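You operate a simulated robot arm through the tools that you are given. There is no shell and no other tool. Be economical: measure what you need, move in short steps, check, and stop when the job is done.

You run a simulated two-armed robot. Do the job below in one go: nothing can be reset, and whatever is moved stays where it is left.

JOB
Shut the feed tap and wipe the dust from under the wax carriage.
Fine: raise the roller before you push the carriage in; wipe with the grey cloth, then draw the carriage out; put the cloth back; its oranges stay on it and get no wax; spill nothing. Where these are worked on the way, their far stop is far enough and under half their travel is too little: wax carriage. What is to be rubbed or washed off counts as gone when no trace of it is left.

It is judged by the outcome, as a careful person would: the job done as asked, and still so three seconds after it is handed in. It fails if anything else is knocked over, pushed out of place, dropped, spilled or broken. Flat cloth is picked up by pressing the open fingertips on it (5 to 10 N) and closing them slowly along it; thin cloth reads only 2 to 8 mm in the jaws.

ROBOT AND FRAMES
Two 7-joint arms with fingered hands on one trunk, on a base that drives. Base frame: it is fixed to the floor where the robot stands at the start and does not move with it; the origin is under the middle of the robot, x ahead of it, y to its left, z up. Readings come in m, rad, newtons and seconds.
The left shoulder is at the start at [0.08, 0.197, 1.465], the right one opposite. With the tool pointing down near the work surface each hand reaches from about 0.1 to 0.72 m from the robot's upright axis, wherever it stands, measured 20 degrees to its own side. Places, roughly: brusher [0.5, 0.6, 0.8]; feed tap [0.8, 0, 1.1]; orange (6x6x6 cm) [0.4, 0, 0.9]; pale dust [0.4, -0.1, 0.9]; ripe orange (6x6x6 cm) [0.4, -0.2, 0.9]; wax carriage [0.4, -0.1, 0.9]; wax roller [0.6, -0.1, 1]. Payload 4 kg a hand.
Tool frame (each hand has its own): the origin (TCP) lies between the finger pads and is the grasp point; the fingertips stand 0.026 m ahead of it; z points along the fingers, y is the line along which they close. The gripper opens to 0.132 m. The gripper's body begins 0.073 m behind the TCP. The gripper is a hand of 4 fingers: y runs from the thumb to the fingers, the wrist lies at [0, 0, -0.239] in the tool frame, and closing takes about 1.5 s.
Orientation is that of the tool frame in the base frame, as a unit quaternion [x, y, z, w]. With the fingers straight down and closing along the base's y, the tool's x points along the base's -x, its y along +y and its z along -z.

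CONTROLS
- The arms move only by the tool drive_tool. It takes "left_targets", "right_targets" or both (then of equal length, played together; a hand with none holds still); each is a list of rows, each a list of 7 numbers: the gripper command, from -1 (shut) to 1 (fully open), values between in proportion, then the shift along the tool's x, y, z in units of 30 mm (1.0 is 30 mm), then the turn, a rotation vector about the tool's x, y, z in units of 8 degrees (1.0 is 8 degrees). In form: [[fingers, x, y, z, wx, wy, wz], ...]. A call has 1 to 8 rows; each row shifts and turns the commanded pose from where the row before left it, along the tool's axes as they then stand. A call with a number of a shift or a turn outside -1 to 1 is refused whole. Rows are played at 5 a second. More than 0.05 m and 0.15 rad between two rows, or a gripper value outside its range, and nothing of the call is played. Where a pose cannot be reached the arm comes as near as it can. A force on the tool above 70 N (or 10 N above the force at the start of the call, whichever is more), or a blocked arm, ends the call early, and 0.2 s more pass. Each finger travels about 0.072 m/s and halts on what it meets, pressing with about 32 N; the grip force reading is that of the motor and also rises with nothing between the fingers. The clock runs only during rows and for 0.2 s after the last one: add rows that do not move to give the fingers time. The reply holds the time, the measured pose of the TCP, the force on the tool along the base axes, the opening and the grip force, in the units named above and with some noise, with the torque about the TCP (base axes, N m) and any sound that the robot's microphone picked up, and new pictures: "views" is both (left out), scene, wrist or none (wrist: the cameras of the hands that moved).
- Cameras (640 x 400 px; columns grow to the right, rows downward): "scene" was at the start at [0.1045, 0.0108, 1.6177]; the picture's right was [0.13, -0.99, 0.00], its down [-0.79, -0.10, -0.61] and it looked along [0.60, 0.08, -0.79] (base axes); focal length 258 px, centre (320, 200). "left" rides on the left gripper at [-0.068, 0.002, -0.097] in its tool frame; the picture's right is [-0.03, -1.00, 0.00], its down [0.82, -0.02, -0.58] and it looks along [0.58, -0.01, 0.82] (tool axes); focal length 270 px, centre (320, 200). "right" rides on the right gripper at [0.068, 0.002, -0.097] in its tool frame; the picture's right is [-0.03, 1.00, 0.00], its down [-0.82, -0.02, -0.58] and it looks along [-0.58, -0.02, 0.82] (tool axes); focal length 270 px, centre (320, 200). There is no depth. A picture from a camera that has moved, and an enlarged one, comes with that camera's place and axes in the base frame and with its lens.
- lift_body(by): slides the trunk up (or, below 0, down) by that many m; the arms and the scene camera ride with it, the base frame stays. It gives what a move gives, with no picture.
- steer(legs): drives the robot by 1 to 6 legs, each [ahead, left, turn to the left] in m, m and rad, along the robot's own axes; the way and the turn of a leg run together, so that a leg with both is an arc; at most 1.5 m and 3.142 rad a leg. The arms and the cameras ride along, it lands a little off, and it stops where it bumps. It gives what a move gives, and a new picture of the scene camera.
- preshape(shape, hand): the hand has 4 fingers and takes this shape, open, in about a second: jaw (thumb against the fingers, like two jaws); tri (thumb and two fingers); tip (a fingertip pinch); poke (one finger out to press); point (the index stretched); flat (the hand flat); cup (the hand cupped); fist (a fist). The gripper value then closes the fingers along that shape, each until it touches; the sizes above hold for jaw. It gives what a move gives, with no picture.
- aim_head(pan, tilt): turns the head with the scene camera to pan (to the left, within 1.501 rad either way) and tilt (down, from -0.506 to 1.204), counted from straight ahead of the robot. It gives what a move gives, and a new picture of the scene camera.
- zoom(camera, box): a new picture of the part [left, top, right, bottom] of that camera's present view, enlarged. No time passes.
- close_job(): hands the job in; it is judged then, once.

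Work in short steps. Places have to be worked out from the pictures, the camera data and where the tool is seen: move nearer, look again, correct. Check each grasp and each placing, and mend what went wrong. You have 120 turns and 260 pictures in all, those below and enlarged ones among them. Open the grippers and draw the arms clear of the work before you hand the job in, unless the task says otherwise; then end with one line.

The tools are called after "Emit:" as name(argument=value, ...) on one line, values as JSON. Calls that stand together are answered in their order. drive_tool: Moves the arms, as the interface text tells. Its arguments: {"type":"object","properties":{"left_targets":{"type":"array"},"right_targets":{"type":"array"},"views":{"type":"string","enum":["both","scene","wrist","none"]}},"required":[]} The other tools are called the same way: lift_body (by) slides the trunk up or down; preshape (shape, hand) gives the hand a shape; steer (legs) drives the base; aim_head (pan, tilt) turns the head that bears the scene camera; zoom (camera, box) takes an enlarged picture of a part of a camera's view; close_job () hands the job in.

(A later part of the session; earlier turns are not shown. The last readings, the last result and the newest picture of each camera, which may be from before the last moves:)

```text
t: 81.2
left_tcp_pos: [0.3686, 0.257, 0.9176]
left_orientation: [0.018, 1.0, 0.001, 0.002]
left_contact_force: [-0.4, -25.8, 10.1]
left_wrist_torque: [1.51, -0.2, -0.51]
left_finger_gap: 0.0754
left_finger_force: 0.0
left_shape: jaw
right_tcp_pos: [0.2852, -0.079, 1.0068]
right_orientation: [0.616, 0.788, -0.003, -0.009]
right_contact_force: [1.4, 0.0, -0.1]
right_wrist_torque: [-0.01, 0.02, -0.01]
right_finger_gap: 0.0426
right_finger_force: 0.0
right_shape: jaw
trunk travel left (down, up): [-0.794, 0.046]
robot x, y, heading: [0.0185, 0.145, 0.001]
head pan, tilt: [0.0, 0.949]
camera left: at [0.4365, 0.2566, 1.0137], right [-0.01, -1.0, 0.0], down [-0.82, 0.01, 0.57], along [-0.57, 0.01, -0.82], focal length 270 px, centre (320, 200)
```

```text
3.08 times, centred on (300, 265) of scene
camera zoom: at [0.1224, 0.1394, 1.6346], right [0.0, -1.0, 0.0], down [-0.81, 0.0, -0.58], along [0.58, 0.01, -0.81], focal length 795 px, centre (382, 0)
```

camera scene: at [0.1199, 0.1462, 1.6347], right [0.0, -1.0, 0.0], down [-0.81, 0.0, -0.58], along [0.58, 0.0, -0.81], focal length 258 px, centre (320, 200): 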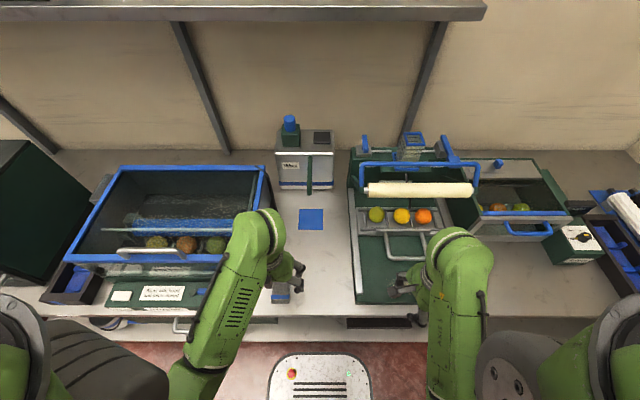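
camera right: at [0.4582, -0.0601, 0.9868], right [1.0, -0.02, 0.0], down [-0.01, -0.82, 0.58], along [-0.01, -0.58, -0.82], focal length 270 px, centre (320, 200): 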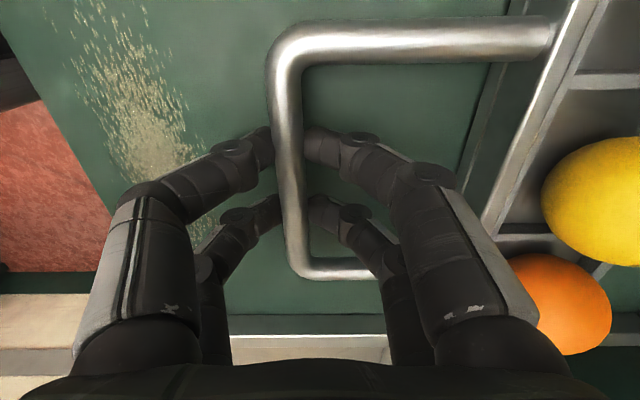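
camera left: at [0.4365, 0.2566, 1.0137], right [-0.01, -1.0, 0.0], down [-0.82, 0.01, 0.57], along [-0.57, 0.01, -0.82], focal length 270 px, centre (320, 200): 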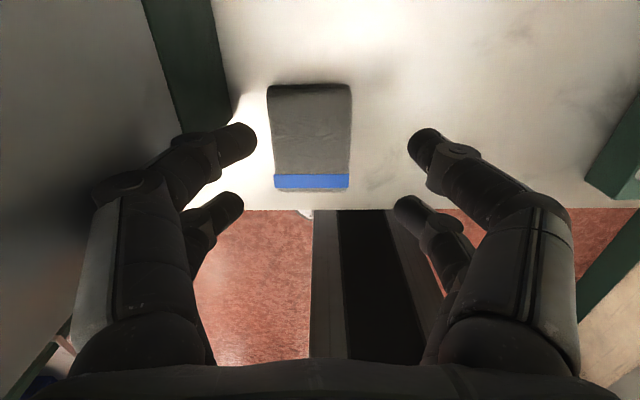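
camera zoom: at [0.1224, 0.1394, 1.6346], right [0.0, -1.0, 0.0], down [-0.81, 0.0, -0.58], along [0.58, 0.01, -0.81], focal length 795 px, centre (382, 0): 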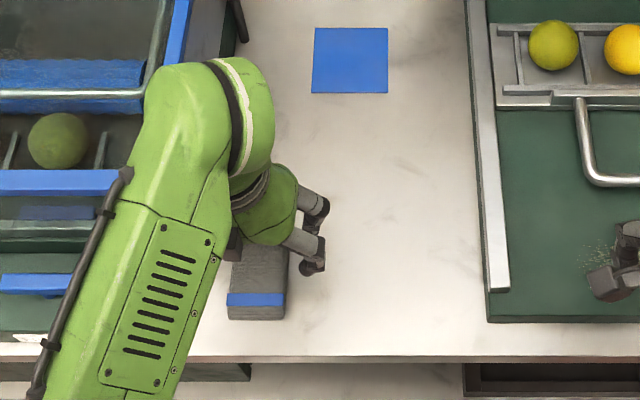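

The gripper body touched the brusher's side (26 N in -y). I shift off and rise, then yaw +90° so the narrow side faces it.

Emit:
drive_tool(left_targets=[[0.2, 0, -0.5, -0.3, 0, 0, 0], [0.2, 0, -0.5, -1, 0, 0, 0], [0.2, 0, 0, -1, 0, 0, 0], [0.2, 0, 0, -0.7, 0, 0, 0], [0.2, 0, 0, 0, 0, 0, 1], [0.2, 0, 0, 0, 0, 0, 1], [0.2, 0, 0, 0, 0, 0, 1], [0.2, 0, 0, 0, 0, 0, 1]], views="none")

Emit:
drive_tool(left_targets=[[0.3, 0, 0, 0, 0, 0, 1], [0.4, 0, 0, 0, 0, 0, 1], [0.5, 0, 0, 0, 0, 0, 1], [0.5, 0, 0, 0, 0, 0, 1], [0.5, 0, 0, 0, 0, 0, 1], [0.5, 0, 0, 0, 0, 0, 1], [0.5, 0, 0, 0, 0, 0, 1], [0.5, 0, 0, 0, 0, 0, 0]], views="both")

Emit:
zoom(camera="scene", box=[20, 140, 380, 330])

```text
t: 83.0
left_tcp_pos: [0.3682, 0.2326, 1.0069]
left_orientation: [0.293, 0.956, 0.0, 0.001]
left_contact_force: [-0.7, 0.0, 0.2]
left_wrist_torque: [0.0, 0.01, 0.03]
left_finger_gap: 0.0796
left_finger_force: 0.1
left_shape: jaw
right_tcp_pos: [0.2862, -0.0744, 1.0074]
right_orientation: [0.616, 0.788, -0.006, -0.01]
right_contact_force: [-1.1, -0.2, -0.3]
right_wrist_torque: [0.02, 0.0, 0.0]
right_finger_gap: 0.043
right_finger_force: 0.2
right_shape: jaw
trunk travel left (down, up): [-0.794, 0.046]
robot x, y, heading: [0.0198, 0.144, 0.0]
head pan, tilt: [0.0, 0.949]
```

```text
t: 84.8
left_tcp_pos: [0.3, 0.1551, 0.9199]
left_orientation: [0.706, 0.709, 0.002, 0.002]
left_contact_force: [-0.5, 0.6, -0.3]
left_wrist_torque: [0.01, 0.01, -0.02]
left_finger_gap: 0.0986
left_finger_force: 0.1
left_shape: jaw
left hand out of reach, approached as far as the arm can: row 3, 4, 5, 6, 7
right_tcp_pos: [0.2861, -0.0739, 1.0091]
right_orientation: [0.615, 0.788, -0.005, -0.008]
right_contact_force: [0.4, -0.2, -0.1]
right_wrist_torque: [0.0, -0.02, -0.01]
right_finger_gap: 0.0425
right_finger_force: 0.1
right_shape: jaw
trunk travel left (down, up): [-0.794, 0.046]
robot x, y, heading: [0.0232, 0.1447, 0.002]
head pan, tilt: [0.0, 0.949]
camera scene: at [0.1236, 0.1467, 1.6344], right [0.0, -1.0, 0.0], down [-0.81, 0.0, -0.58], along [0.58, 0.0, -0.81], focal length 258 px, centre (320, 200)
camera left: at [0.3011, 0.086, 1.0153], right [-1.0, -0.03, -0.01], down [-0.03, 0.82, 0.58], along [-0.01, 0.58, -0.82], focal length 270 px, centre (320, 200)
```

scene: 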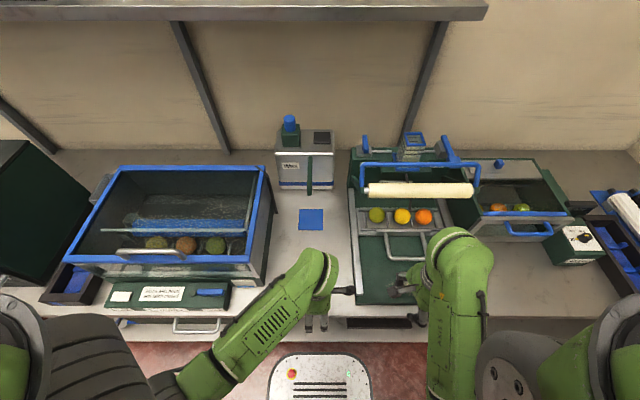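
left: 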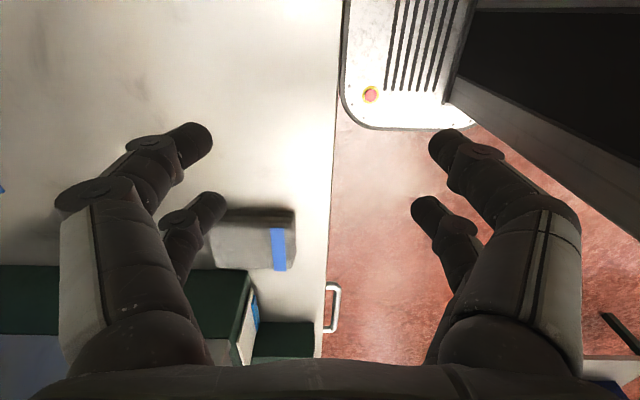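

```text
1.78 times, centred on (200, 235) of scene
camera zoom: at [0.1236, 0.1467, 1.6344], right [0.0, -1.0, 0.0], down [-0.81, 0.0, -0.58], along [0.58, 0.0, -0.81], focal length 460 px, centre (533, 138)
```

zoom: 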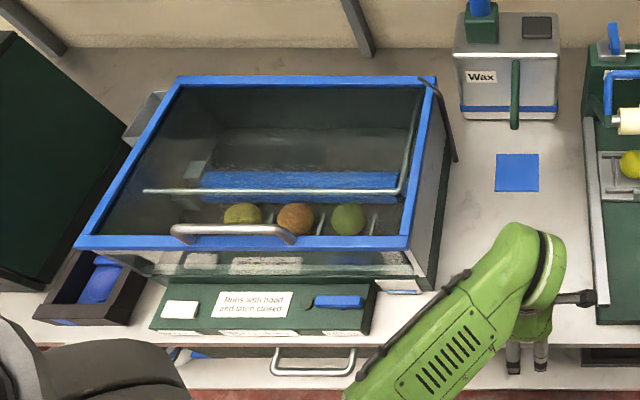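

The yaw pulled the hand in to (0.30, 0.155, 0.92), nothing touched. Two views now fix the cloth at (0.362, 0.264) with top z≈0.84. I move over it with this yaw.

Emit:
drive_tool(left_targets=[[0.5, 0.6, 0.4, 0, 0, 0, 0], [0.5, 0.75, 0.4, 0, 0, 0, 0], [0.5, 0.75, 0.4, 0, 0, 0, 0], [0.5, 0.75, 0.4, 0, 0, 0, 0], [0.5, 0.75, 0.4, 0, 0, 0, 0], [0.5, 0, 0, 0, 0, 0, 0]], views="wrist")

```text
t: 86.2
left_tcp_pos: [0.3055, 0.1875, 0.8673]
left_orientation: [0.706, 0.708, 0.002, 0.002]
left_contact_force: [0.2, -0.5, 0.8]
left_wrist_torque: [0.03, -0.02, 0.02]
left_finger_gap: 0.0988
left_finger_force: 0.0
left_shape: jaw
left hand out of reach, approached as far as the arm can: row 1, 2, 3, 4, 5
right_tcp_pos: [0.286, -0.0744, 1.0076]
right_orientation: [0.615, 0.788, -0.005, -0.008]
right_contact_force: [-0.7, 0.4, -0.4]
right_wrist_torque: [0.0, -0.01, 0.03]
right_finger_gap: 0.0426
right_finger_force: 0.0
right_shape: jaw
trunk travel left (down, up): [-0.794, 0.046]
robot x, y, heading: [0.0202, 0.1465, 0.005]
head pan, tilt: [0.0, 0.949]
camera left: at [0.3078, 0.1198, 0.9641], right [-1.0, -0.03, -0.01], down [-0.03, 0.82, 0.58], along [-0.01, 0.58, -0.82], focal length 270 px, centre (320, 200)
```

left: 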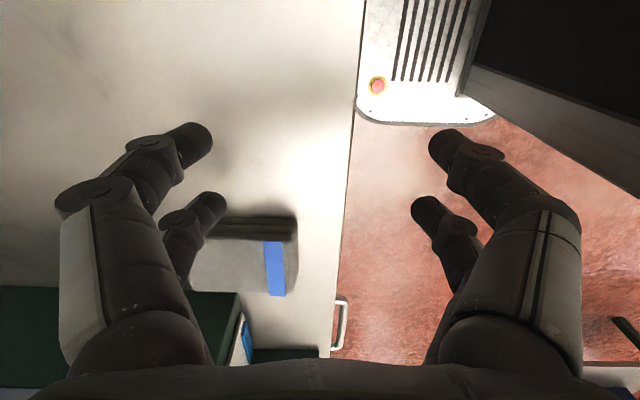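

That yaw can't reach. I go back to the natural yaw, but will keep y≤0.25 with an 8° lean away from the brusher so the body clears it while the fingers straddle the cloth.

Emit:
drive_tool(left_targets=[[0.5, -0.6, 0, -1, 0, 0, 0], [0.5, 0, 0, -1, 0, 0, 0], [0.5, 0, 0, -0.6, 0, 0, -1], [0.5, 0, 0, 0, 0, 0, -1], [0.5, 0, 0, 0, 0, 0, -1], [0.5, 0, 0, 0, 0, 0, -1], [0.5, 0, 0, 0, 0, 0, -1], [0.5, 0, 0, 0, 0, 0, -1]], views="none")

Emit:
drive_tool(left_targets=[[0.5, 0, 0, 0, 0, 0, -1], [0.5, 0, 0, 0, 0, 0, -1], [0.5, 0, 0, 0, 0, 0, -1], [0.5, 0, 0, 0, 0, 0, -1], [0.5, 0, 0, 0, 0, 0, -1], [0.5, 0, 0, 0, 0, 0, -0.25], [0.5, 0, 0, 0, -1, 0, 0], [0.5, 0, 0, 0, 0, 0, 0]], views="wrist")

```text
t: 88.0
left_tcp_pos: [0.2953, 0.1597, 0.9361]
left_orientation: [0.357, 0.934, 0.0, 0.001]
left_contact_force: [0.4, 0.0, -0.3]
left_wrist_torque: [0.02, 0.02, 0.02]
left_finger_gap: 0.0987
left_finger_force: 0.1
left_shape: jaw
left hand out of reach, approached as far as the arm can: row 2
right_tcp_pos: [0.2866, -0.0759, 1.0084]
right_orientation: [0.615, 0.788, -0.005, -0.009]
right_contact_force: [-0.2, -1.2, -0.2]
right_wrist_torque: [0.02, 0.0, -0.03]
right_finger_gap: 0.0429
right_finger_force: 0.0
right_shape: jaw
trunk travel left (down, up): [-0.794, 0.046]
robot x, y, heading: [0.0228, 0.1427, 0.004]
head pan, tilt: [0.0, 0.949]
```

```text
t: 89.8
left_tcp_pos: [0.2946, 0.16, 0.9371]
left_orientation: [-0.001, 0.998, 0.07, 0.001]
left_contact_force: [-0.3, -0.6, -0.2]
left_wrist_torque: [-0.01, -0.05, -0.01]
left_finger_gap: 0.0988
left_finger_force: 0.1
left_shape: jaw
right_tcp_pos: [0.2865, -0.0757, 1.0082]
right_orientation: [0.615, 0.788, -0.006, -0.008]
right_contact_force: [-0.8, -0.4, -0.4]
right_wrist_torque: [0.0, -0.04, 0.01]
right_finger_gap: 0.0427
right_finger_force: 0.0
right_shape: jaw
trunk travel left (down, up): [-0.794, 0.046]
robot x, y, heading: [0.0218, 0.1435, 0.004]
head pan, tilt: [0.0, 0.949]
camera left: at [0.364, 0.148, 1.0321], right [0.03, -0.99, -0.14], down [-0.82, -0.1, 0.57], along [-0.58, 0.1, -0.81], focal length 270 px, centre (320, 200)
```

left: 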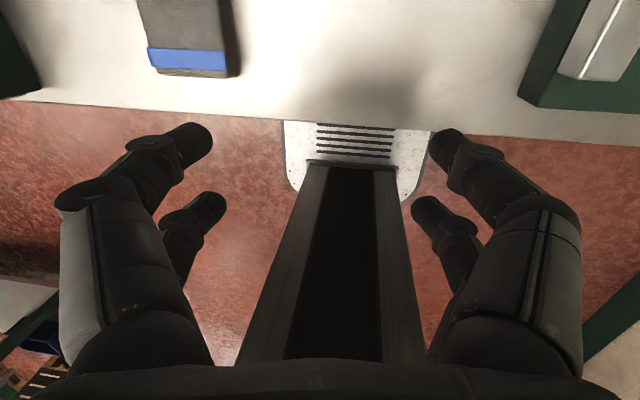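

Now over to above the cloth (0.362, 0.240) at z≈0.935 and look.

Emit:
drive_tool(left_targets=[[0.5, -0.75, 0, -0.3, 0, 0, 0], [0.5, -0.75, 0.6, 0.1, 0, 0, 0], [0.5, -0.75, 0.7, 0.1, 0, 0, 0], [0.5, 0, 0.7, 0.1, 0, 0, 0], [0.5, 0, 0.65, 0.1, 0, 0, 0], [0.5, 0, 0, 0, 0, 0, 0]], views="both")

```text
t: 91.2
left_tcp_pos: [0.3628, 0.2396, 0.9446]
left_orientation: [0.0, 0.998, 0.07, 0.001]
left_contact_force: [0.2, 0.5, 0.8]
left_wrist_torque: [0.0, 0.02, -0.01]
left_finger_gap: 0.0985
left_finger_force: 0.1
left_shape: jaw
right_tcp_pos: [0.2864, -0.0753, 1.0083]
right_orientation: [0.616, 0.788, -0.005, -0.009]
right_contact_force: [-0.8, -0.1, -0.2]
right_wrist_torque: [-0.04, 0.0, 0.0]
right_finger_gap: 0.0429
right_finger_force: 0.0
right_shape: jaw
trunk travel left (down, up): [-0.794, 0.046]
robot x, y, heading: [0.0186, 0.1433, 0.002]
head pan, tilt: [0.0, 0.949]
camera scene: at [0.1239, 0.1466, 1.6344], right [0.0, -1.0, 0.0], down [-0.81, 0.0, -0.58], along [0.58, 0.0, -0.81], focal length 258 px, centre (320, 200)
camera left: at [0.4316, 0.2282, 1.04], right [0.03, -0.99, -0.14], down [-0.82, -0.1, 0.57], along [-0.58, 0.1, -0.81], focal length 270 px, centre (320, 200)
```

scene: 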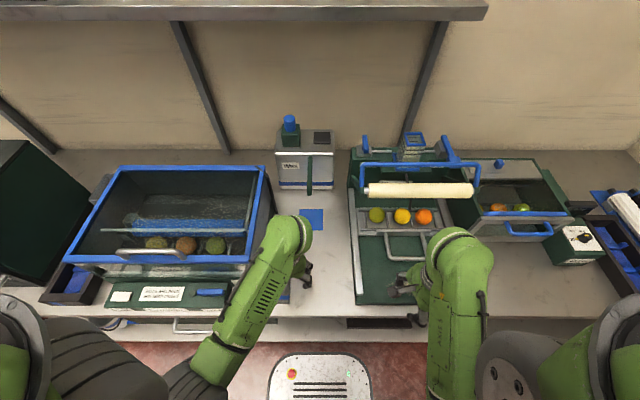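
left: 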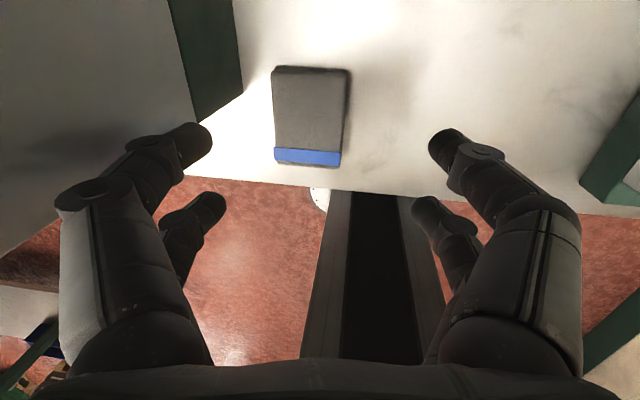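

Cloth lies between the open fingers. I descend along the tool axis to z≈0.86.

Emit:
drive_tool(left_targets=[[0.4, 0, 0, 1, 0, 0, 0], [0.4, 0, 0, 0.9, 0, 0, 0], [0.4, 0, 0, 0.9, 0, 0, 0], [0.4, 0, 0, 0, 0, 0, 0]], views="wrist")

```text
t: 92.2
left_tcp_pos: [0.3632, 0.2516, 0.8611]
left_orientation: [-0.001, 0.998, 0.069, 0.001]
left_contact_force: [0.6, -1.2, 0.6]
left_wrist_torque: [0.0, 0.0, -0.02]
left_finger_gap: 0.0926
left_finger_force: 0.0
left_shape: jaw
right_tcp_pos: [0.2851, -0.0756, 1.0083]
right_orientation: [0.616, 0.788, -0.006, -0.009]
right_contact_force: [-0.5, 0.0, 0.2]
right_wrist_torque: [0.04, -0.01, -0.02]
right_finger_gap: 0.0423
right_finger_force: 0.0
right_shape: jaw
trunk travel left (down, up): [-0.794, 0.046]
robot x, y, heading: [0.0179, 0.1445, 0.004]
head pan, tilt: [0.0, 0.949]
camera left: at [0.4315, 0.2392, 0.9572], right [0.03, -0.99, -0.14], down [-0.82, -0.1, 0.57], along [-0.58, 0.1, -0.81], focal length 270 px, centre (320, 200)
```

left: 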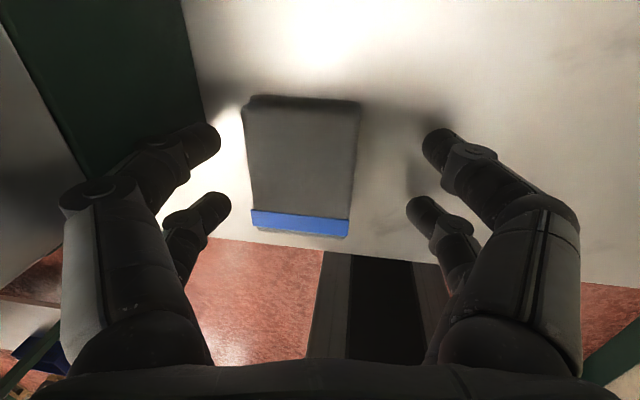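

No contact yet. I go lower in small steps, feeling for the counter.

Emit:
drive_tool(left_targets=[[0.3, 0, 0, 0.25, 0, 0, 0], [0.3, 0, 0, 0.2, 0, 0, 0], [0.3, 0, 0, 0, 0, 0, 0]], views="wrist")

```text
t: 93.0
left_tcp_pos: [0.3635, 0.25, 0.8517]
left_orientation: [-0.001, 0.998, 0.067, 0.005]
left_contact_force: [-3.2, -0.3, 40.2]
left_wrist_torque: [-1.93, 0.17, -0.12]
left_finger_gap: 0.0837
left_finger_force: 0.0
left_shape: jaw
right_tcp_pos: [0.2831, -0.076, 1.0097]
right_orientation: [0.616, 0.788, -0.004, -0.007]
right_contact_force: [-1.3, -1.0, 0.7]
right_wrist_torque: [0.0, -0.03, -0.01]
right_finger_gap: 0.0427
right_finger_force: 0.0
right_shape: jaw
trunk travel left (down, up): [-0.794, 0.046]
robot x, y, heading: [0.0192, 0.146, 0.001]
head pan, tilt: [0.0, 0.949]
camera left: at [0.4312, 0.2398, 0.9482], right [0.03, -0.99, -0.13], down [-0.82, -0.1, 0.56], along [-0.57, 0.09, -0.82], focal length 270 px, centre (320, 200)
```

left: 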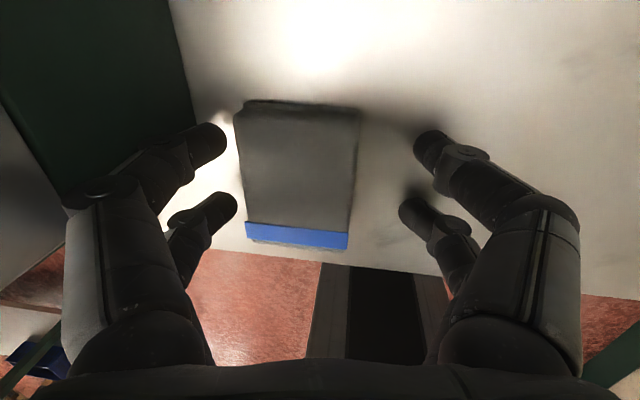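

The -y fingertip touched the counter (z≈0.82). I rise 5 mm and close gently on the cloth.

Emit:
drive_tool(left_targets=[[0.3, 0, 0, -0.3, 0, 0, 0], [0.1, 0, 0, 0, 0, 0, 0], [0, 0, 0, 0, 0, 0, 0], [-0.15, 0, 0, 0, 0, 0, 0], [-0.3, 0, 0, 0, 0, 0, 0], [-0.4, 0, 0, 0, 0, 0, 0], [-0.4, 0, 0, 0, 0, 0, 0]], views="wrist")

```text
t: 94.7
left_tcp_pos: [0.3616, 0.2503, 0.856]
left_orientation: [0.0, 0.998, 0.069, 0.001]
left_contact_force: [-0.5, 0.4, 0.2]
left_wrist_torque: [0.0, 0.0, 0.03]
left_finger_gap: 0.0492
left_finger_force: 32.2
left_shape: jaw
right_tcp_pos: [0.2859, -0.0756, 1.0093]
right_orientation: [0.616, 0.788, -0.005, -0.009]
right_contact_force: [0.3, -0.2, -0.5]
right_wrist_torque: [0.0, -0.02, -0.02]
right_finger_gap: 0.0428
right_finger_force: 0.0
right_shape: jaw
trunk travel left (down, up): [-0.794, 0.046]
robot x, y, heading: [0.0219, 0.1472, 0.004]
head pan, tilt: [0.0, 0.949]
camera left: at [0.4311, 0.2399, 0.9526], right [0.03, -0.99, -0.14], down [-0.82, -0.1, 0.57], along [-0.58, 0.1, -0.81], focal length 270 px, centre (320, 200)
```

left: 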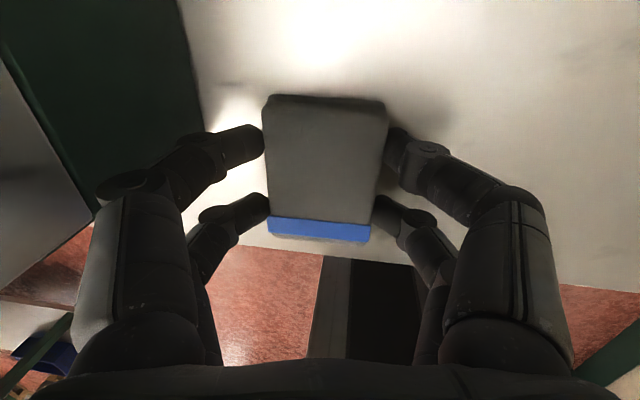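

Gripped (49 mm, 32 N). I lift the cloth 9 cm and check it holds.

Emit:
drive_tool(left_targets=[[-0.4, 0, 0, -0.5, 0, 0, 0], [-0.4, 0, 0, -1, 0, 0, 0], [-0.4, 0, 0, -1, 0, 0, 0], [-0.4, 0, -0.5, -0.5, 1, 0, 0], [-0.4, 0, 0, 0, 0, 0, 0]], views="both")

Emit:
zoom(camera="scene", box=[220, 180, 460, 330])

```text
t: 95.8
left_tcp_pos: [0.3626, 0.2239, 0.9447]
left_orientation: [0.001, 1.0, 0.0, 0.001]
left_contact_force: [0.8, 0.0, -0.3]
left_wrist_torque: [-0.01, -0.03, -0.03]
left_finger_gap: 0.0493
left_finger_force: 31.8
left_shape: jaw
right_tcp_pos: [0.2865, -0.075, 1.0079]
right_orientation: [0.615, 0.788, -0.006, -0.008]
right_contact_force: [0.3, -0.6, 0.3]
right_wrist_torque: [0.0, 0.01, 0.0]
right_finger_gap: 0.0428
right_finger_force: 0.0
right_shape: jaw
trunk travel left (down, up): [-0.794, 0.046]
robot x, y, heading: [0.0239, 0.1455, 0.006]
head pan, tilt: [0.0, 0.949]
camera scene: at [0.1237, 0.1467, 1.6344], right [0.0, -1.0, 0.0], down [-0.81, 0.0, -0.58], along [0.58, 0.0, -0.81], focal length 258 px, centre (320, 200)
camera left: at [0.4318, 0.2261, 1.0405], right [0.03, -1.0, 0.0], down [-0.82, -0.02, 0.58], along [-0.58, -0.02, -0.82], focal length 270 px, centre (320, 200)
```

scene: 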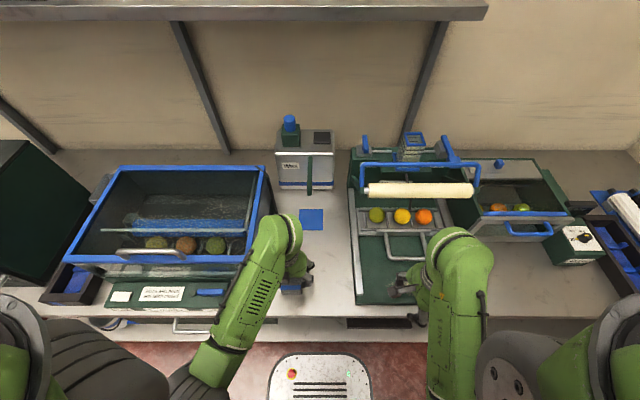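
left: 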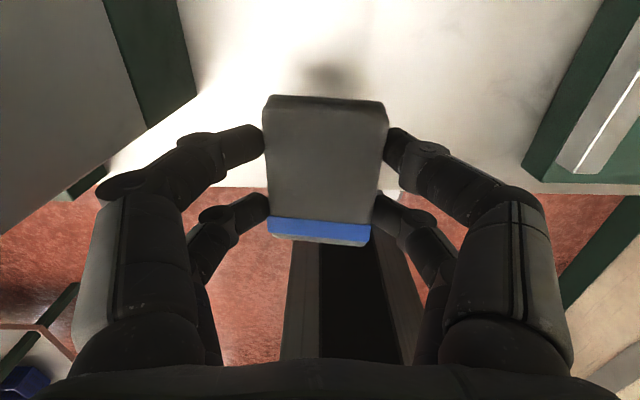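

```text
2.67 times, centred on (340, 255) of scene
camera zoom: at [0.1237, 0.1467, 1.6344], right [0.0, -1.0, 0.0], down [-0.81, 0.0, -0.58], along [0.58, 0.0, -0.81], focal length 689 px, centre (267, 53)
```

zoom: 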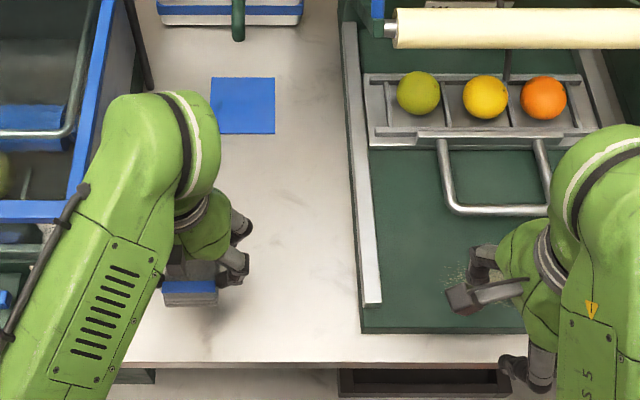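

Cloth is held. I drive the base 0.355 m to the right so the left hand is over the dust.

Emit:
steer(legs=[[0, -0.355, 0]])

Emit:
zoom(camera="left", box=[0, 0, 640, 400])

```text
t: 98.2
left_tcp_pos: [0.3643, -0.1314, 0.9441]
left_orientation: [-0.002, 1.0, -0.002, 0.002]
left_contact_force: [-1.1, 0.6, -0.6]
left_wrist_torque: [-0.04, -0.03, -0.01]
left_finger_gap: 0.0493
left_finger_force: 32.0
left_shape: jaw
right_tcp_pos: [0.2883, -0.4302, 1.0077]
right_orientation: [0.615, 0.788, -0.006, -0.009]
right_contact_force: [0.3, -1.3, 1.0]
right_wrist_torque: [-0.02, 0.02, 0.04]
right_finger_gap: 0.0425
right_finger_force: 0.1
right_shape: jaw
trunk travel left (down, up): [-0.794, 0.046]
robot x, y, heading: [0.0201, -0.2145, 0.002]
head pan, tilt: [0.0, 0.949]
camera scene: at [0.1248, -0.208, 1.6344], right [0.0, -1.0, 0.0], down [-0.81, -0.01, -0.58], along [0.58, 0.0, -0.81], focal length 258 px, centre (320, 200)
```

scene: 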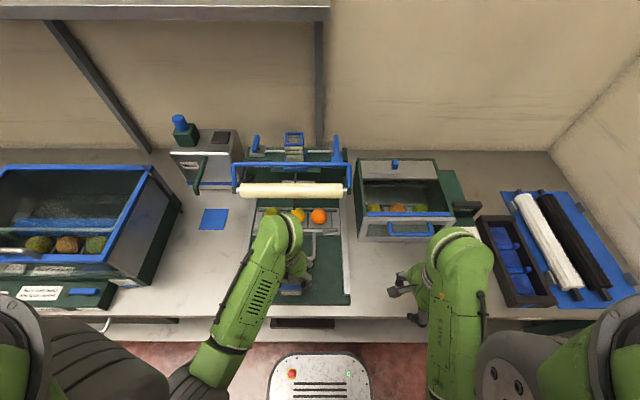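

```text
1.00 times, centred on (320, 200) of left (not enlarged: the box is as wide or as high as the picture)
camera zoom: at [0.4328, -0.1295, 1.0402], right [0.03, -1.0, 0.0], down [-0.82, -0.02, 0.58], along [-0.58, -0.02, -0.82], focal length 270 px, centre (320, 200)
```

zoom: 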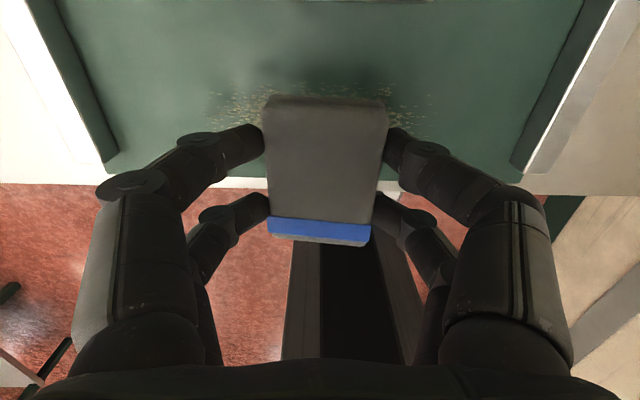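

Dust spans y -0.05…-0.21, x≈0.335–0.40. I go to the left end (y≈-0.045) and descend close to the tray.

Emit:
drive_tool(left_targets=[[-0.4, 0, 1, 0, 0, 0, 0], [-0.4, 0, 1, 0, 0, 0, 0], [-0.4, 0, 0.85, 0.4, 0, 0, 0], [-0.4, 0, 0, 0.8, 0, 0, 0], [-0.4, 0, 0, 0.3, 0, 0, 0], [-0.4, 0, 0, 0.2, 0, 0, 0], [-0.4, 0, 0, 0, 0, 0, 0]], views="wrist")

```text
t: 99.8
left_tcp_pos: [0.3636, -0.0488, 0.8934]
left_orientation: [-0.002, 1.0, 0.0, 0.001]
left_contact_force: [-0.3, 0.7, 1.3]
left_wrist_torque: [-0.03, -0.01, -0.03]
left_finger_gap: 0.0491
left_finger_force: 32.0
left_shape: jaw
right_tcp_pos: [0.2876, -0.4339, 1.0084]
right_orientation: [0.615, 0.788, -0.005, -0.009]
right_contact_force: [-0.1, -0.3, 0.7]
right_wrist_torque: [-0.03, 0.03, -0.01]
right_finger_gap: 0.0427
right_finger_force: 0.1
right_shape: jaw
trunk travel left (down, up): [-0.794, 0.046]
robot x, y, heading: [0.0218, -0.2114, 0.005]
head pan, tilt: [0.0, 0.949]
camera left: at [0.4327, -0.0468, 0.9892], right [0.03, -1.0, 0.0], down [-0.82, -0.02, 0.58], along [-0.58, -0.02, -0.82], focal length 270 px, centre (320, 200)
```

left: 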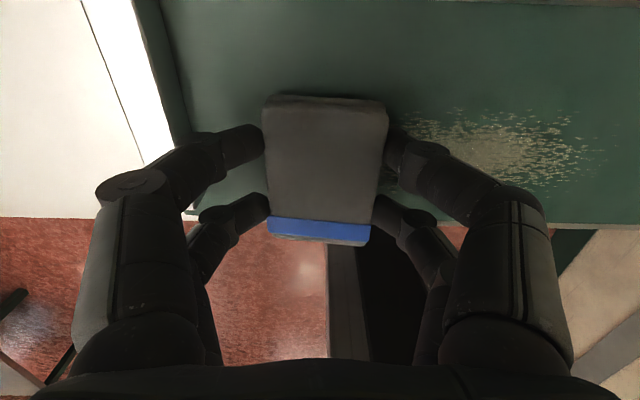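

I descend in small steps until the cloth presses at about 8 N.

Emit:
drive_tool(left_targets=[[-0.4, 0, 0, 0.2, 0, 0, 0], [-0.4, 0, 0, 0.15, 0, 0, 0], [-0.4, 0, 0, 0, 0, 0, 0]], views="none")

```text
t: 100.6
left_tcp_pos: [0.3652, -0.0489, 0.8857]
left_orientation: [-0.001, 1.0, 0.0, 0.004]
left_contact_force: [-0.4, 3.0, 31.4]
left_wrist_torque: [0.97, 0.07, 0.01]
left_finger_gap: 0.0497
left_finger_force: 31.9
left_shape: jaw
right_tcp_pos: [0.286, -0.4334, 1.0112]
right_orientation: [0.615, 0.789, -0.004, -0.007]
right_contact_force: [-0.2, 0.6, 0.3]
right_wrist_torque: [0.03, 0.04, -0.01]
right_finger_gap: 0.0427
right_finger_force: 0.0
right_shape: jaw
trunk travel left (down, up): [-0.794, 0.046]
robot x, y, heading: [0.0194, -0.2146, 0.004]
head pan, tilt: [0.0, 0.949]
```

The load is at the +y side: the cloth is tilted because I gripped it with the 8° lean. I rise, restore that lean, and press again.

Emit:
drive_tool(left_targets=[[-0.4, 0, 0, -0.4, 0, 0, 0], [-0.4, 0, 0, 0, -1, 0, 0], [-0.4, 0, 0, 0.2, 0, 0, 0], [-0.4, 0, 0, 0, 0, 0, 0]], views="none")

Emit:
drive_tool(left_targets=[[-0.4, 0, 0, 0.12, 0, 0, 0], [-0.4, 0, 0, 0, 0, 0, 0]], views="none")

```text
t: 101.6
left_tcp_pos: [0.3646, -0.0478, 0.8881]
left_orientation: [-0.001, 0.998, 0.07, 0.0]
left_contact_force: [-0.4, -0.2, -0.2]
left_wrist_torque: [-0.02, -0.01, -0.06]
left_finger_gap: 0.0497
left_finger_force: 32.1
left_shape: jaw
right_tcp_pos: [0.2882, -0.4326, 1.008]
right_orientation: [0.615, 0.788, -0.006, -0.009]
right_contact_force: [-0.4, 0.0, 0.3]
right_wrist_torque: [-0.02, 0.02, -0.01]
right_finger_gap: 0.0426
right_finger_force: 0.0
right_shape: jaw
trunk travel left (down, up): [-0.794, 0.046]
robot x, y, heading: [0.0235, -0.2148, 0.008]
head pan, tilt: [0.0, 0.949]
```

```text
t: 102.2
left_tcp_pos: [0.3649, -0.0467, 0.8868]
left_orientation: [-0.001, 0.998, 0.069, 0.003]
left_contact_force: [-2.2, 1.0, 15.4]
left_wrist_torque: [-0.33, -0.01, -0.02]
left_finger_gap: 0.0496
left_finger_force: 32.1
left_shape: jaw
right_tcp_pos: [0.2881, -0.4334, 1.0091]
right_orientation: [0.615, 0.788, -0.005, -0.008]
right_contact_force: [-0.3, 0.1, -0.7]
right_wrist_torque: [0.01, -0.01, 0.01]
right_finger_gap: 0.0425
right_finger_force: 0.0
right_shape: jaw
trunk travel left (down, up): [-0.794, 0.046]
robot x, y, heading: [0.0255, -0.2134, 0.005]
head pan, tilt: [0.0, 0.949]
```

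Pressing with ~15 N. I flatten a little and sweep across the dust toward -y.

Emit:
drive_tool(left_targets=[[-0.4, 0, 0, 0, 0.4, 0, 0], [-0.4, 0, -0.8, -0.067, 0, 0, 0], [-0.4, 0, -0.8, -0.067, 0, 0, 0], [-0.4, 0, -0.8, -0.067, 0, 0, 0], [-0.4, 0, -0.8, -0.067, 0, 0, 0], [-0.4, 0, -0.8, -0.067, 0, 0, 0], [-0.4, 0, -0.8, -0.067, 0, 0, 0], [-0.4, 0, -0.8, -0.067, 0, 0, 0]], views="wrist")

```text
t: 104.0
left_tcp_pos: [0.3645, -0.2164, 0.885]
left_orientation: [-0.003, 0.999, 0.042, 0.001]
left_contact_force: [0.7, 2.7, 5.2]
left_wrist_torque: [-0.01, -0.05, 0.02]
left_finger_gap: 0.0497
left_finger_force: 32.2
left_shape: jaw
right_tcp_pos: [0.2881, -0.434, 1.0075]
right_orientation: [0.615, 0.789, -0.006, -0.009]
right_contact_force: [-0.1, 0.2, 0.2]
right_wrist_torque: [0.02, 0.0, 0.02]
right_finger_gap: 0.0427
right_finger_force: 0.1
right_shape: jaw
trunk travel left (down, up): [-0.794, 0.046]
robot x, y, heading: [0.0181, -0.2136, 0.001]
head pan, tilt: [0.0, 0.949]
camera left: at [0.4331, -0.2226, 0.9815], right [0.03, -1.0, -0.08], down [-0.82, -0.07, 0.57], along [-0.58, 0.05, -0.82], focal length 270 px, centre (320, 200)
```

left: 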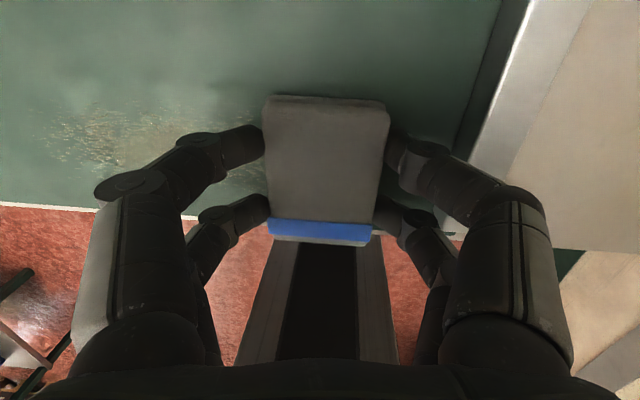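

The dust fades; the cloth is now flat (≈5 N). I add a bit of pressure and sweep back at x +1 cm.

Emit:
drive_tool(left_targets=[[-0.4, -0.4, 0, 0.12, 0, 0, 0], [-0.4, 0, 0.8, 0.067, 0, 0, 0], [-0.4, 0, 0.8, 0.067, 0, 0, 0], [-0.4, 0, 0.8, 0.067, 0, 0, 0], [-0.4, 0, 0.8, 0.067, 0, 0, 0], [-0.4, 0, 0.8, 0.067, 0, 0, 0], [-0.4, 0, 0.8, 0.067, 0, 0, 0], [-0.4, 0, 0.8, 0.067, 0, 0, 0]], views="wrist")

```text
t: 105.8
left_tcp_pos: [0.3741, -0.0504, 0.885]
left_orientation: [-0.002, 0.999, 0.043, 0.003]
left_contact_force: [0.7, -14.5, 37.4]
left_wrist_torque: [-0.79, -0.04, -0.01]
left_finger_gap: 0.0509
left_finger_force: 32.2
left_shape: jaw
right_tcp_pos: [0.2863, -0.4355, 1.0089]
right_orientation: [0.615, 0.788, -0.002, -0.01]
right_contact_force: [0.0, -0.9, -0.3]
right_wrist_torque: [-0.01, 0.01, -0.03]
right_finger_gap: 0.0428
right_finger_force: 0.1
right_shape: jaw
trunk travel left (down, up): [-0.794, 0.046]
robot x, y, heading: [0.0211, -0.213, 0.004]
head pan, tilt: [0.0, 0.949]
camera left: at [0.4423, -0.0561, 0.9803], right [0.03, -1.0, -0.09], down [-0.82, -0.07, 0.57], along [-0.57, 0.05, -0.82], focal length 270 px, centre (320, 200)
```

left: 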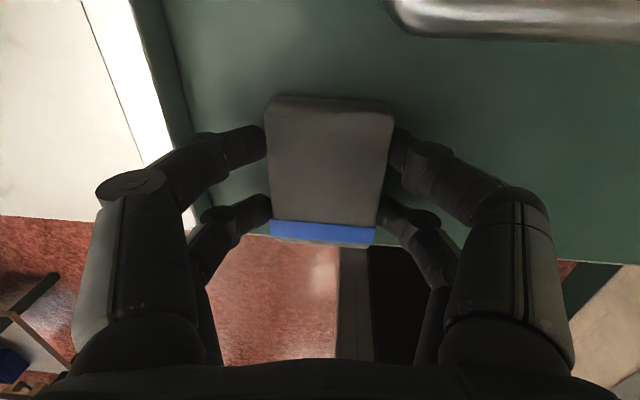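

Dust seems gone here. I ease the pressure and make a third pass nearer the front edge (x≈0.352).

Emit:
drive_tool(left_targets=[[-0.4, 0.7, 0, -0.1, 0, 0, 0], [-0.4, 0, -0.8, -0.06, 0, 0, 0], [-0.4, 0, -0.8, -0.06, 0, 0, 0], [-0.4, 0, -0.8, -0.06, 0, 0, 0], [-0.4, 0, -0.8, -0.06, 0, 0, 0], [-0.4, 0, -0.8, -0.06, 0, 0, 0], [-0.4, 0, -0.8, -0.06, 0, 0, 0], [-0.4, 0, -0.8, -0.06, 0, 0, 0]], views="wrist")

Emit:
zoom(camera="left", box=[0, 0, 280, 210])

```text
t: 107.6
left_tcp_pos: [0.3539, -0.2137, 0.8839]
left_orientation: [-0.002, 0.999, 0.04, 0.002]
left_contact_force: [1.5, 10.4, 21.2]
left_wrist_torque: [0.34, -0.02, -0.01]
left_finger_gap: 0.0499
left_finger_force: 31.6
left_shape: jaw
right_tcp_pos: [0.2867, -0.4317, 1.0082]
right_orientation: [0.615, 0.788, -0.006, -0.007]
right_contact_force: [-0.7, 0.5, -0.3]
right_wrist_torque: [0.02, 0.02, -0.01]
right_finger_gap: 0.0431
right_finger_force: 0.0
right_shape: jaw
trunk travel left (down, up): [-0.794, 0.046]
robot x, y, heading: [0.0222, -0.2139, 0.006]
head pan, tilt: [0.0, 0.949]
camera left: at [0.4228, -0.2205, 0.9799], right [0.03, -1.0, -0.08], down [-0.82, -0.07, 0.57], along [-0.57, 0.05, -0.82], focal length 270 px, centre (320, 200)
```

left: 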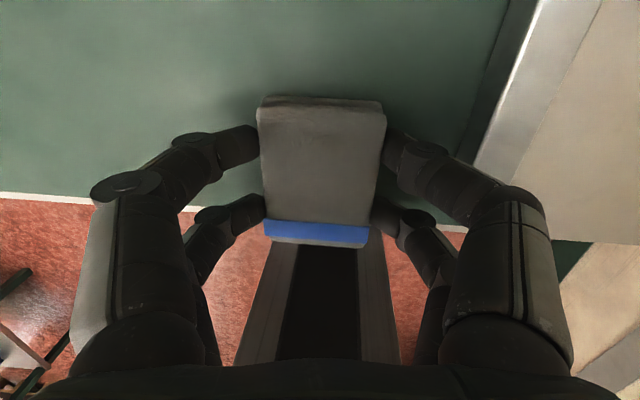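

```text
1.90 times, centred on (140, 105) of left
camera zoom: at [0.4228, -0.2205, 0.9799], right [0.03, -1.0, -0.08], down [-0.82, -0.07, 0.57], along [-0.57, 0.05, -0.82], focal length 515 px, centre (663, 381)
```

zoom: 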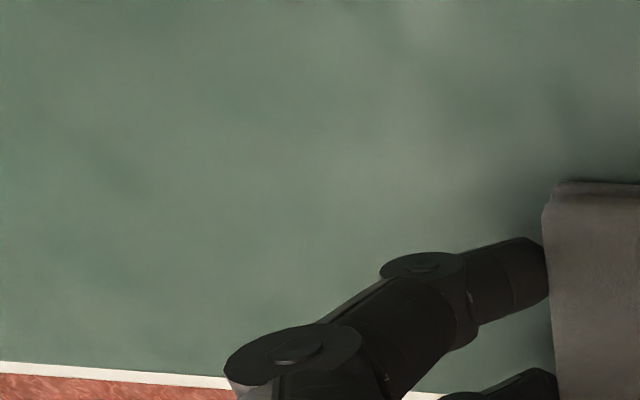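

No trace visible. One more lighter pass back at x≈0.37 for certainty, then lift.

Emit:
drive_tool(left_targets=[[-0.4, -0.5, 0, -0.08, 0, 0, 0], [-0.4, 0, 0.9, 0.065, 0, 0, 0], [-0.4, 0, 0.9, 0.065, 0, 0, 0], [-0.4, 0, 0.9, 0.065, 0, 0, 0], [-0.4, 0, 0.9, 0.065, 0, 0, 0], [-0.4, 0, 0.9, 0.065, 0, 0, 0], [-0.4, 0, 0, -1, 0, 0, 0], [-0.4, 0, 0, -1, 0, 0, 0]], views="both")

Emit:
zoom(camera="left", box=[100, 0, 640, 240])

```text
t: 109.4
left_tcp_pos: [0.37, -0.0858, 0.9468]
left_orientation: [-0.003, 0.999, 0.042, 0.001]
left_contact_force: [0.4, 1.1, -1.1]
left_wrist_torque: [-0.01, -0.01, 0.0]
left_finger_gap: 0.0502
left_finger_force: 32.0
left_shape: jaw
right_tcp_pos: [0.2875, -0.4332, 1.0097]
right_orientation: [0.615, 0.789, -0.005, -0.01]
right_contact_force: [0.5, 0.9, 0.0]
right_wrist_torque: [-0.02, 0.03, -0.03]
right_finger_gap: 0.0431
right_finger_force: 0.2
right_shape: jaw
trunk travel left (down, up): [-0.794, 0.046]
robot x, y, heading: [0.0235, -0.2131, 0.006]
head pan, tilt: [0.0, 0.949]
camera scene: at [0.125, -0.2129, 1.6343], right [0.0, -1.0, 0.0], down [-0.81, 0.0, -0.58], along [0.58, 0.0, -0.81], focal length 258 px, centre (320, 200)
camera left: at [0.4382, -0.092, 1.0429], right [0.03, -1.0, -0.08], down [-0.82, -0.07, 0.57], along [-0.58, 0.05, -0.82], focal length 270 px, centre (320, 200)
```

scene: 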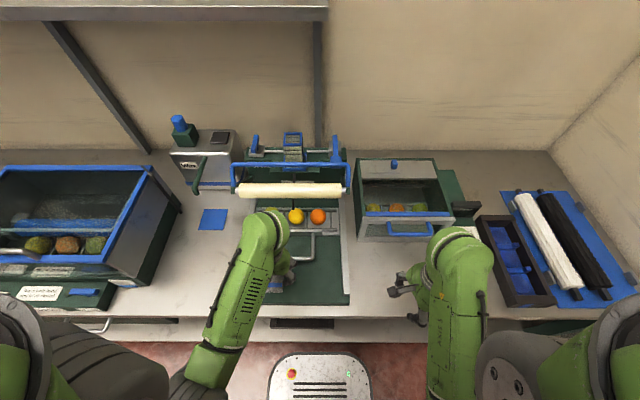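
left: 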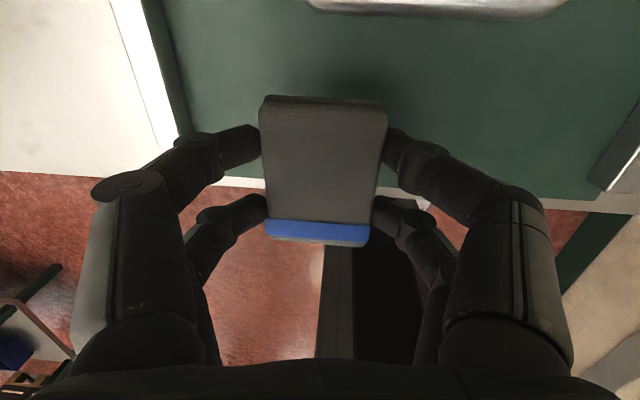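

```text
1.19 times, centred on (370, 120) of left
camera zoom: at [0.4382, -0.092, 1.0429], right [0.03, -1.0, -0.08], down [-0.82, -0.07, 0.57], along [-0.58, 0.05, -0.82], focal length 320 px, centre (261, 295)
```

zoom: 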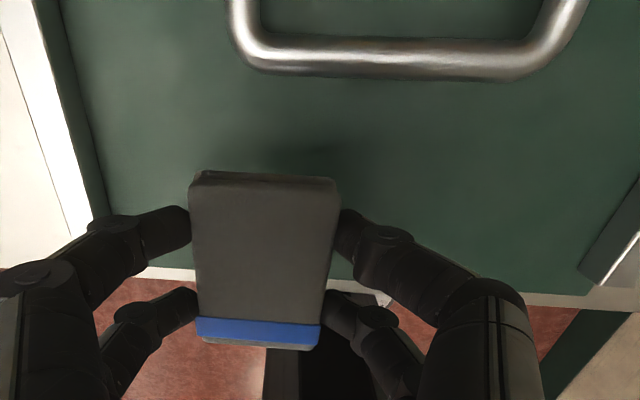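

The tray is clean. I bring the hand 6 cm right, then drive the base left to the cloth's place.

Emit:
drive_tool(left_targets=[[-0.4, 0, -0.9, -0.1, 0, 0, 0], [-0.4, 0, -0.9, -0.1, 0, 0, 0], [-0.4, 0.2, 0, 0, -0.4, 0, 0], [-0.4, 0, 0, 0, 0, 0, 0]], views="none")

Emit:
steer(legs=[[0, 0.355, 0]])

Emit:
zoom(camera="scene", box=[330, 180, 490, 310])

Emit:
zoom(camera="left", box=[0, 0, 640, 400])

```text
t: 110.4
left_tcp_pos: [0.3634, -0.1394, 0.9486]
left_orientation: [-0.002, 0.998, 0.07, 0.001]
left_contact_force: [-0.5, -0.8, -0.8]
left_wrist_torque: [0.0, 0.02, -0.01]
left_finger_gap: 0.05
left_finger_force: 32.3
left_shape: jaw
right_tcp_pos: [0.287, -0.4328, 1.009]
right_orientation: [0.615, 0.788, -0.006, -0.009]
right_contact_force: [-0.9, 0.6, 0.1]
right_wrist_torque: [0.01, 0.02, 0.02]
right_finger_gap: 0.0425
right_finger_force: 0.0
right_shape: jaw
trunk travel left (down, up): [-0.794, 0.046]
robot x, y, heading: [0.0248, -0.2108, 0.004]
head pan, tilt: [0.0, 0.949]
```

```text
t: 112.7
left_tcp_pos: [0.362, 0.2122, 0.9486]
left_orientation: [-0.001, 0.997, 0.071, 0.0]
left_contact_force: [0.0, 0.1, -1.7]
left_wrist_torque: [0.01, -0.05, 0.04]
left_finger_gap: 0.05
left_finger_force: 31.6
left_shape: jaw
right_tcp_pos: [0.2862, -0.0809, 1.008]
right_orientation: [0.615, 0.789, -0.004, -0.01]
right_contact_force: [0.7, 0.4, -0.3]
right_wrist_torque: [-0.01, 0.02, 0.02]
right_finger_gap: 0.0425
right_finger_force: 0.1
right_shape: jaw
trunk travel left (down, up): [-0.794, 0.046]
robot x, y, heading: [0.0181, 0.141, 0.009]
head pan, tilt: [0.0, 0.949]
camera scene: at [0.123, 0.1379, 1.6344], right [0.01, -1.0, 0.0], down [-0.81, 0.0, -0.58], along [0.58, 0.01, -0.81], focal length 258 px, centre (320, 200)
```

scene: 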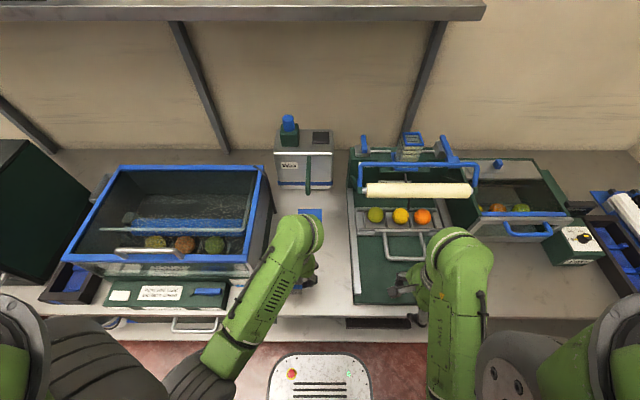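

```text
3.08 times, centred on (410, 245) of scene
camera zoom: at [0.123, 0.1379, 1.6344], right [0.01, -1.0, 0.0], down [-0.81, 0.0, -0.58], along [0.58, 0.01, -0.81], focal length 795 px, centre (43, 62)
```

zoom: 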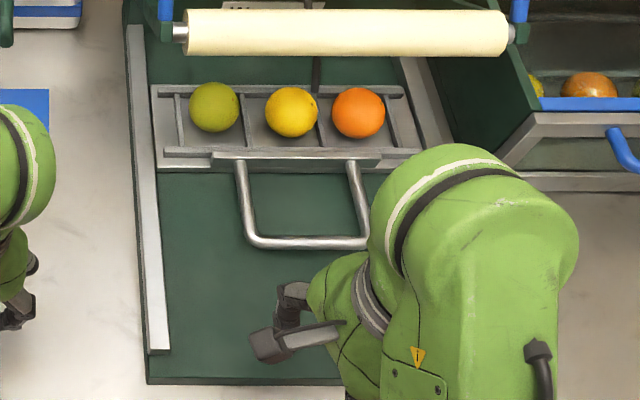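

```text
1.00 times, centred on (320, 200) of left (not enlarged: the box is as wide or as high as the picture)
camera zoom: at [0.4304, 0.2005, 1.0443], right [0.03, -0.99, -0.14], down [-0.82, -0.11, 0.57], along [-0.58, 0.1, -0.81], focal length 270 px, centre (320, 200)
```

zoom: 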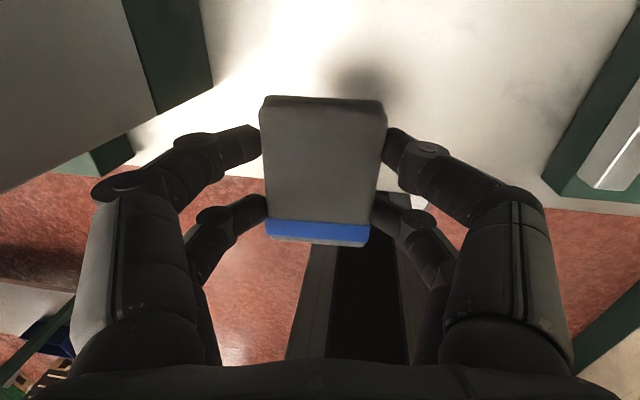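

Tray clean, carriage and oranges in order. I move the cloth over its home and lower it (target centre y≈0.258).

Emit:
drive_tool(left_targets=[[-0.4, 0, 0.55, 0.08, 0, 0, 0], [-0.4, 0, 0.55, 0.08, 0, 0, 0], [-0.4, 0, 0, 1, 0, 0, 0], [-0.4, 0, 0, 1, 0, 0, 0], [-0.4, 0, 0, 0.5, 0, 0, 0], [-0.4, 0, 0, 0, 0, 0, 0]], views="wrist")

```text
t: 114.0
left_tcp_pos: [0.3621, 0.2581, 0.8745]
left_orientation: [-0.003, 0.998, 0.07, 0.001]
left_contact_force: [-0.5, -1.0, -0.7]
left_wrist_torque: [-0.01, 0.0, 0.04]
left_finger_gap: 0.0501
left_finger_force: 31.7
left_shape: jaw
right_tcp_pos: [0.285, -0.0786, 1.0088]
right_orientation: [0.614, 0.789, -0.006, -0.009]
right_contact_force: [0.3, 0.1, 0.0]
right_wrist_torque: [-0.01, -0.02, 0.01]
right_finger_gap: 0.0425
right_finger_force: 0.0
right_shape: jaw
trunk travel left (down, up): [-0.794, 0.046]
robot x, y, heading: [0.0171, 0.1432, 0.011]
head pan, tilt: [0.0, 0.949]
camera left: at [0.4302, 0.2467, 0.9698], right [0.03, -0.99, -0.14], down [-0.82, -0.1, 0.57], along [-0.58, 0.1, -0.81], focal length 270 px, centre (320, 200)
```

left: 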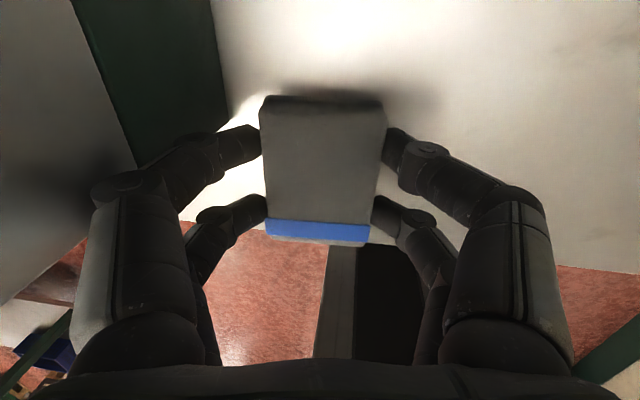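

Near the counter without contact. I lower in small steps until it touches.

Emit:
drive_tool(left_targets=[[-0.4, 0, 0, 0.3, 0, 0, 0], [-0.4, 0, 0, 0.2, 0, 0, 0], [-0.4, 0, 0, 0, 0, 0, 0]], views="none")

```text
t: 114.8
left_tcp_pos: [0.362, 0.2609, 0.8599]
left_orientation: [-0.002, 0.998, 0.068, 0.0]
left_contact_force: [-0.4, -0.1, -0.2]
left_wrist_torque: [0.0, 0.0, 0.03]
left_finger_gap: 0.0502
left_finger_force: 32.3
left_shape: jaw
right_tcp_pos: [0.2867, -0.0784, 1.0081]
right_orientation: [0.614, 0.789, -0.006, -0.008]
right_contact_force: [0.6, -0.3, -0.7]
right_wrist_torque: [0.01, -0.03, -0.02]
right_finger_gap: 0.0424
right_finger_force: 0.1
right_shape: jaw
trunk travel left (down, up): [-0.794, 0.046]
robot x, y, heading: [0.019, 0.1363, 0.008]
head pan, tilt: [0.0, 0.949]
```

Emit:
drive_tool(left_targets=[[-0.4, 0, 0, 0.12, 0, 0, 0], [-0.4, 0, 0, 0.08, 0, 0, 0], [-0.4, 0, 0, 0, 0, 0, 0]], views="none")

```text
t: 115.7
left_tcp_pos: [0.3615, 0.261, 0.8551]
left_orientation: [-0.003, 0.998, 0.069, 0.002]
left_contact_force: [0.1, 2.2, 17.1]
left_wrist_torque: [-0.34, 0.04, -0.05]
left_finger_gap: 0.05
left_finger_force: 31.9
left_shape: jaw
right_tcp_pos: [0.2853, -0.0784, 1.0081]
right_orientation: [0.613, 0.79, -0.004, -0.009]
right_contact_force: [-0.4, -0.2, 0.9]
right_wrist_torque: [0.03, 0.02, -0.01]
right_finger_gap: 0.0429
right_finger_force: 0.0
right_shape: jaw
trunk travel left (down, up): [-0.794, 0.046]
robot x, y, heading: [0.0206, 0.1416, 0.006]
head pan, tilt: [0.0, 0.949]
```

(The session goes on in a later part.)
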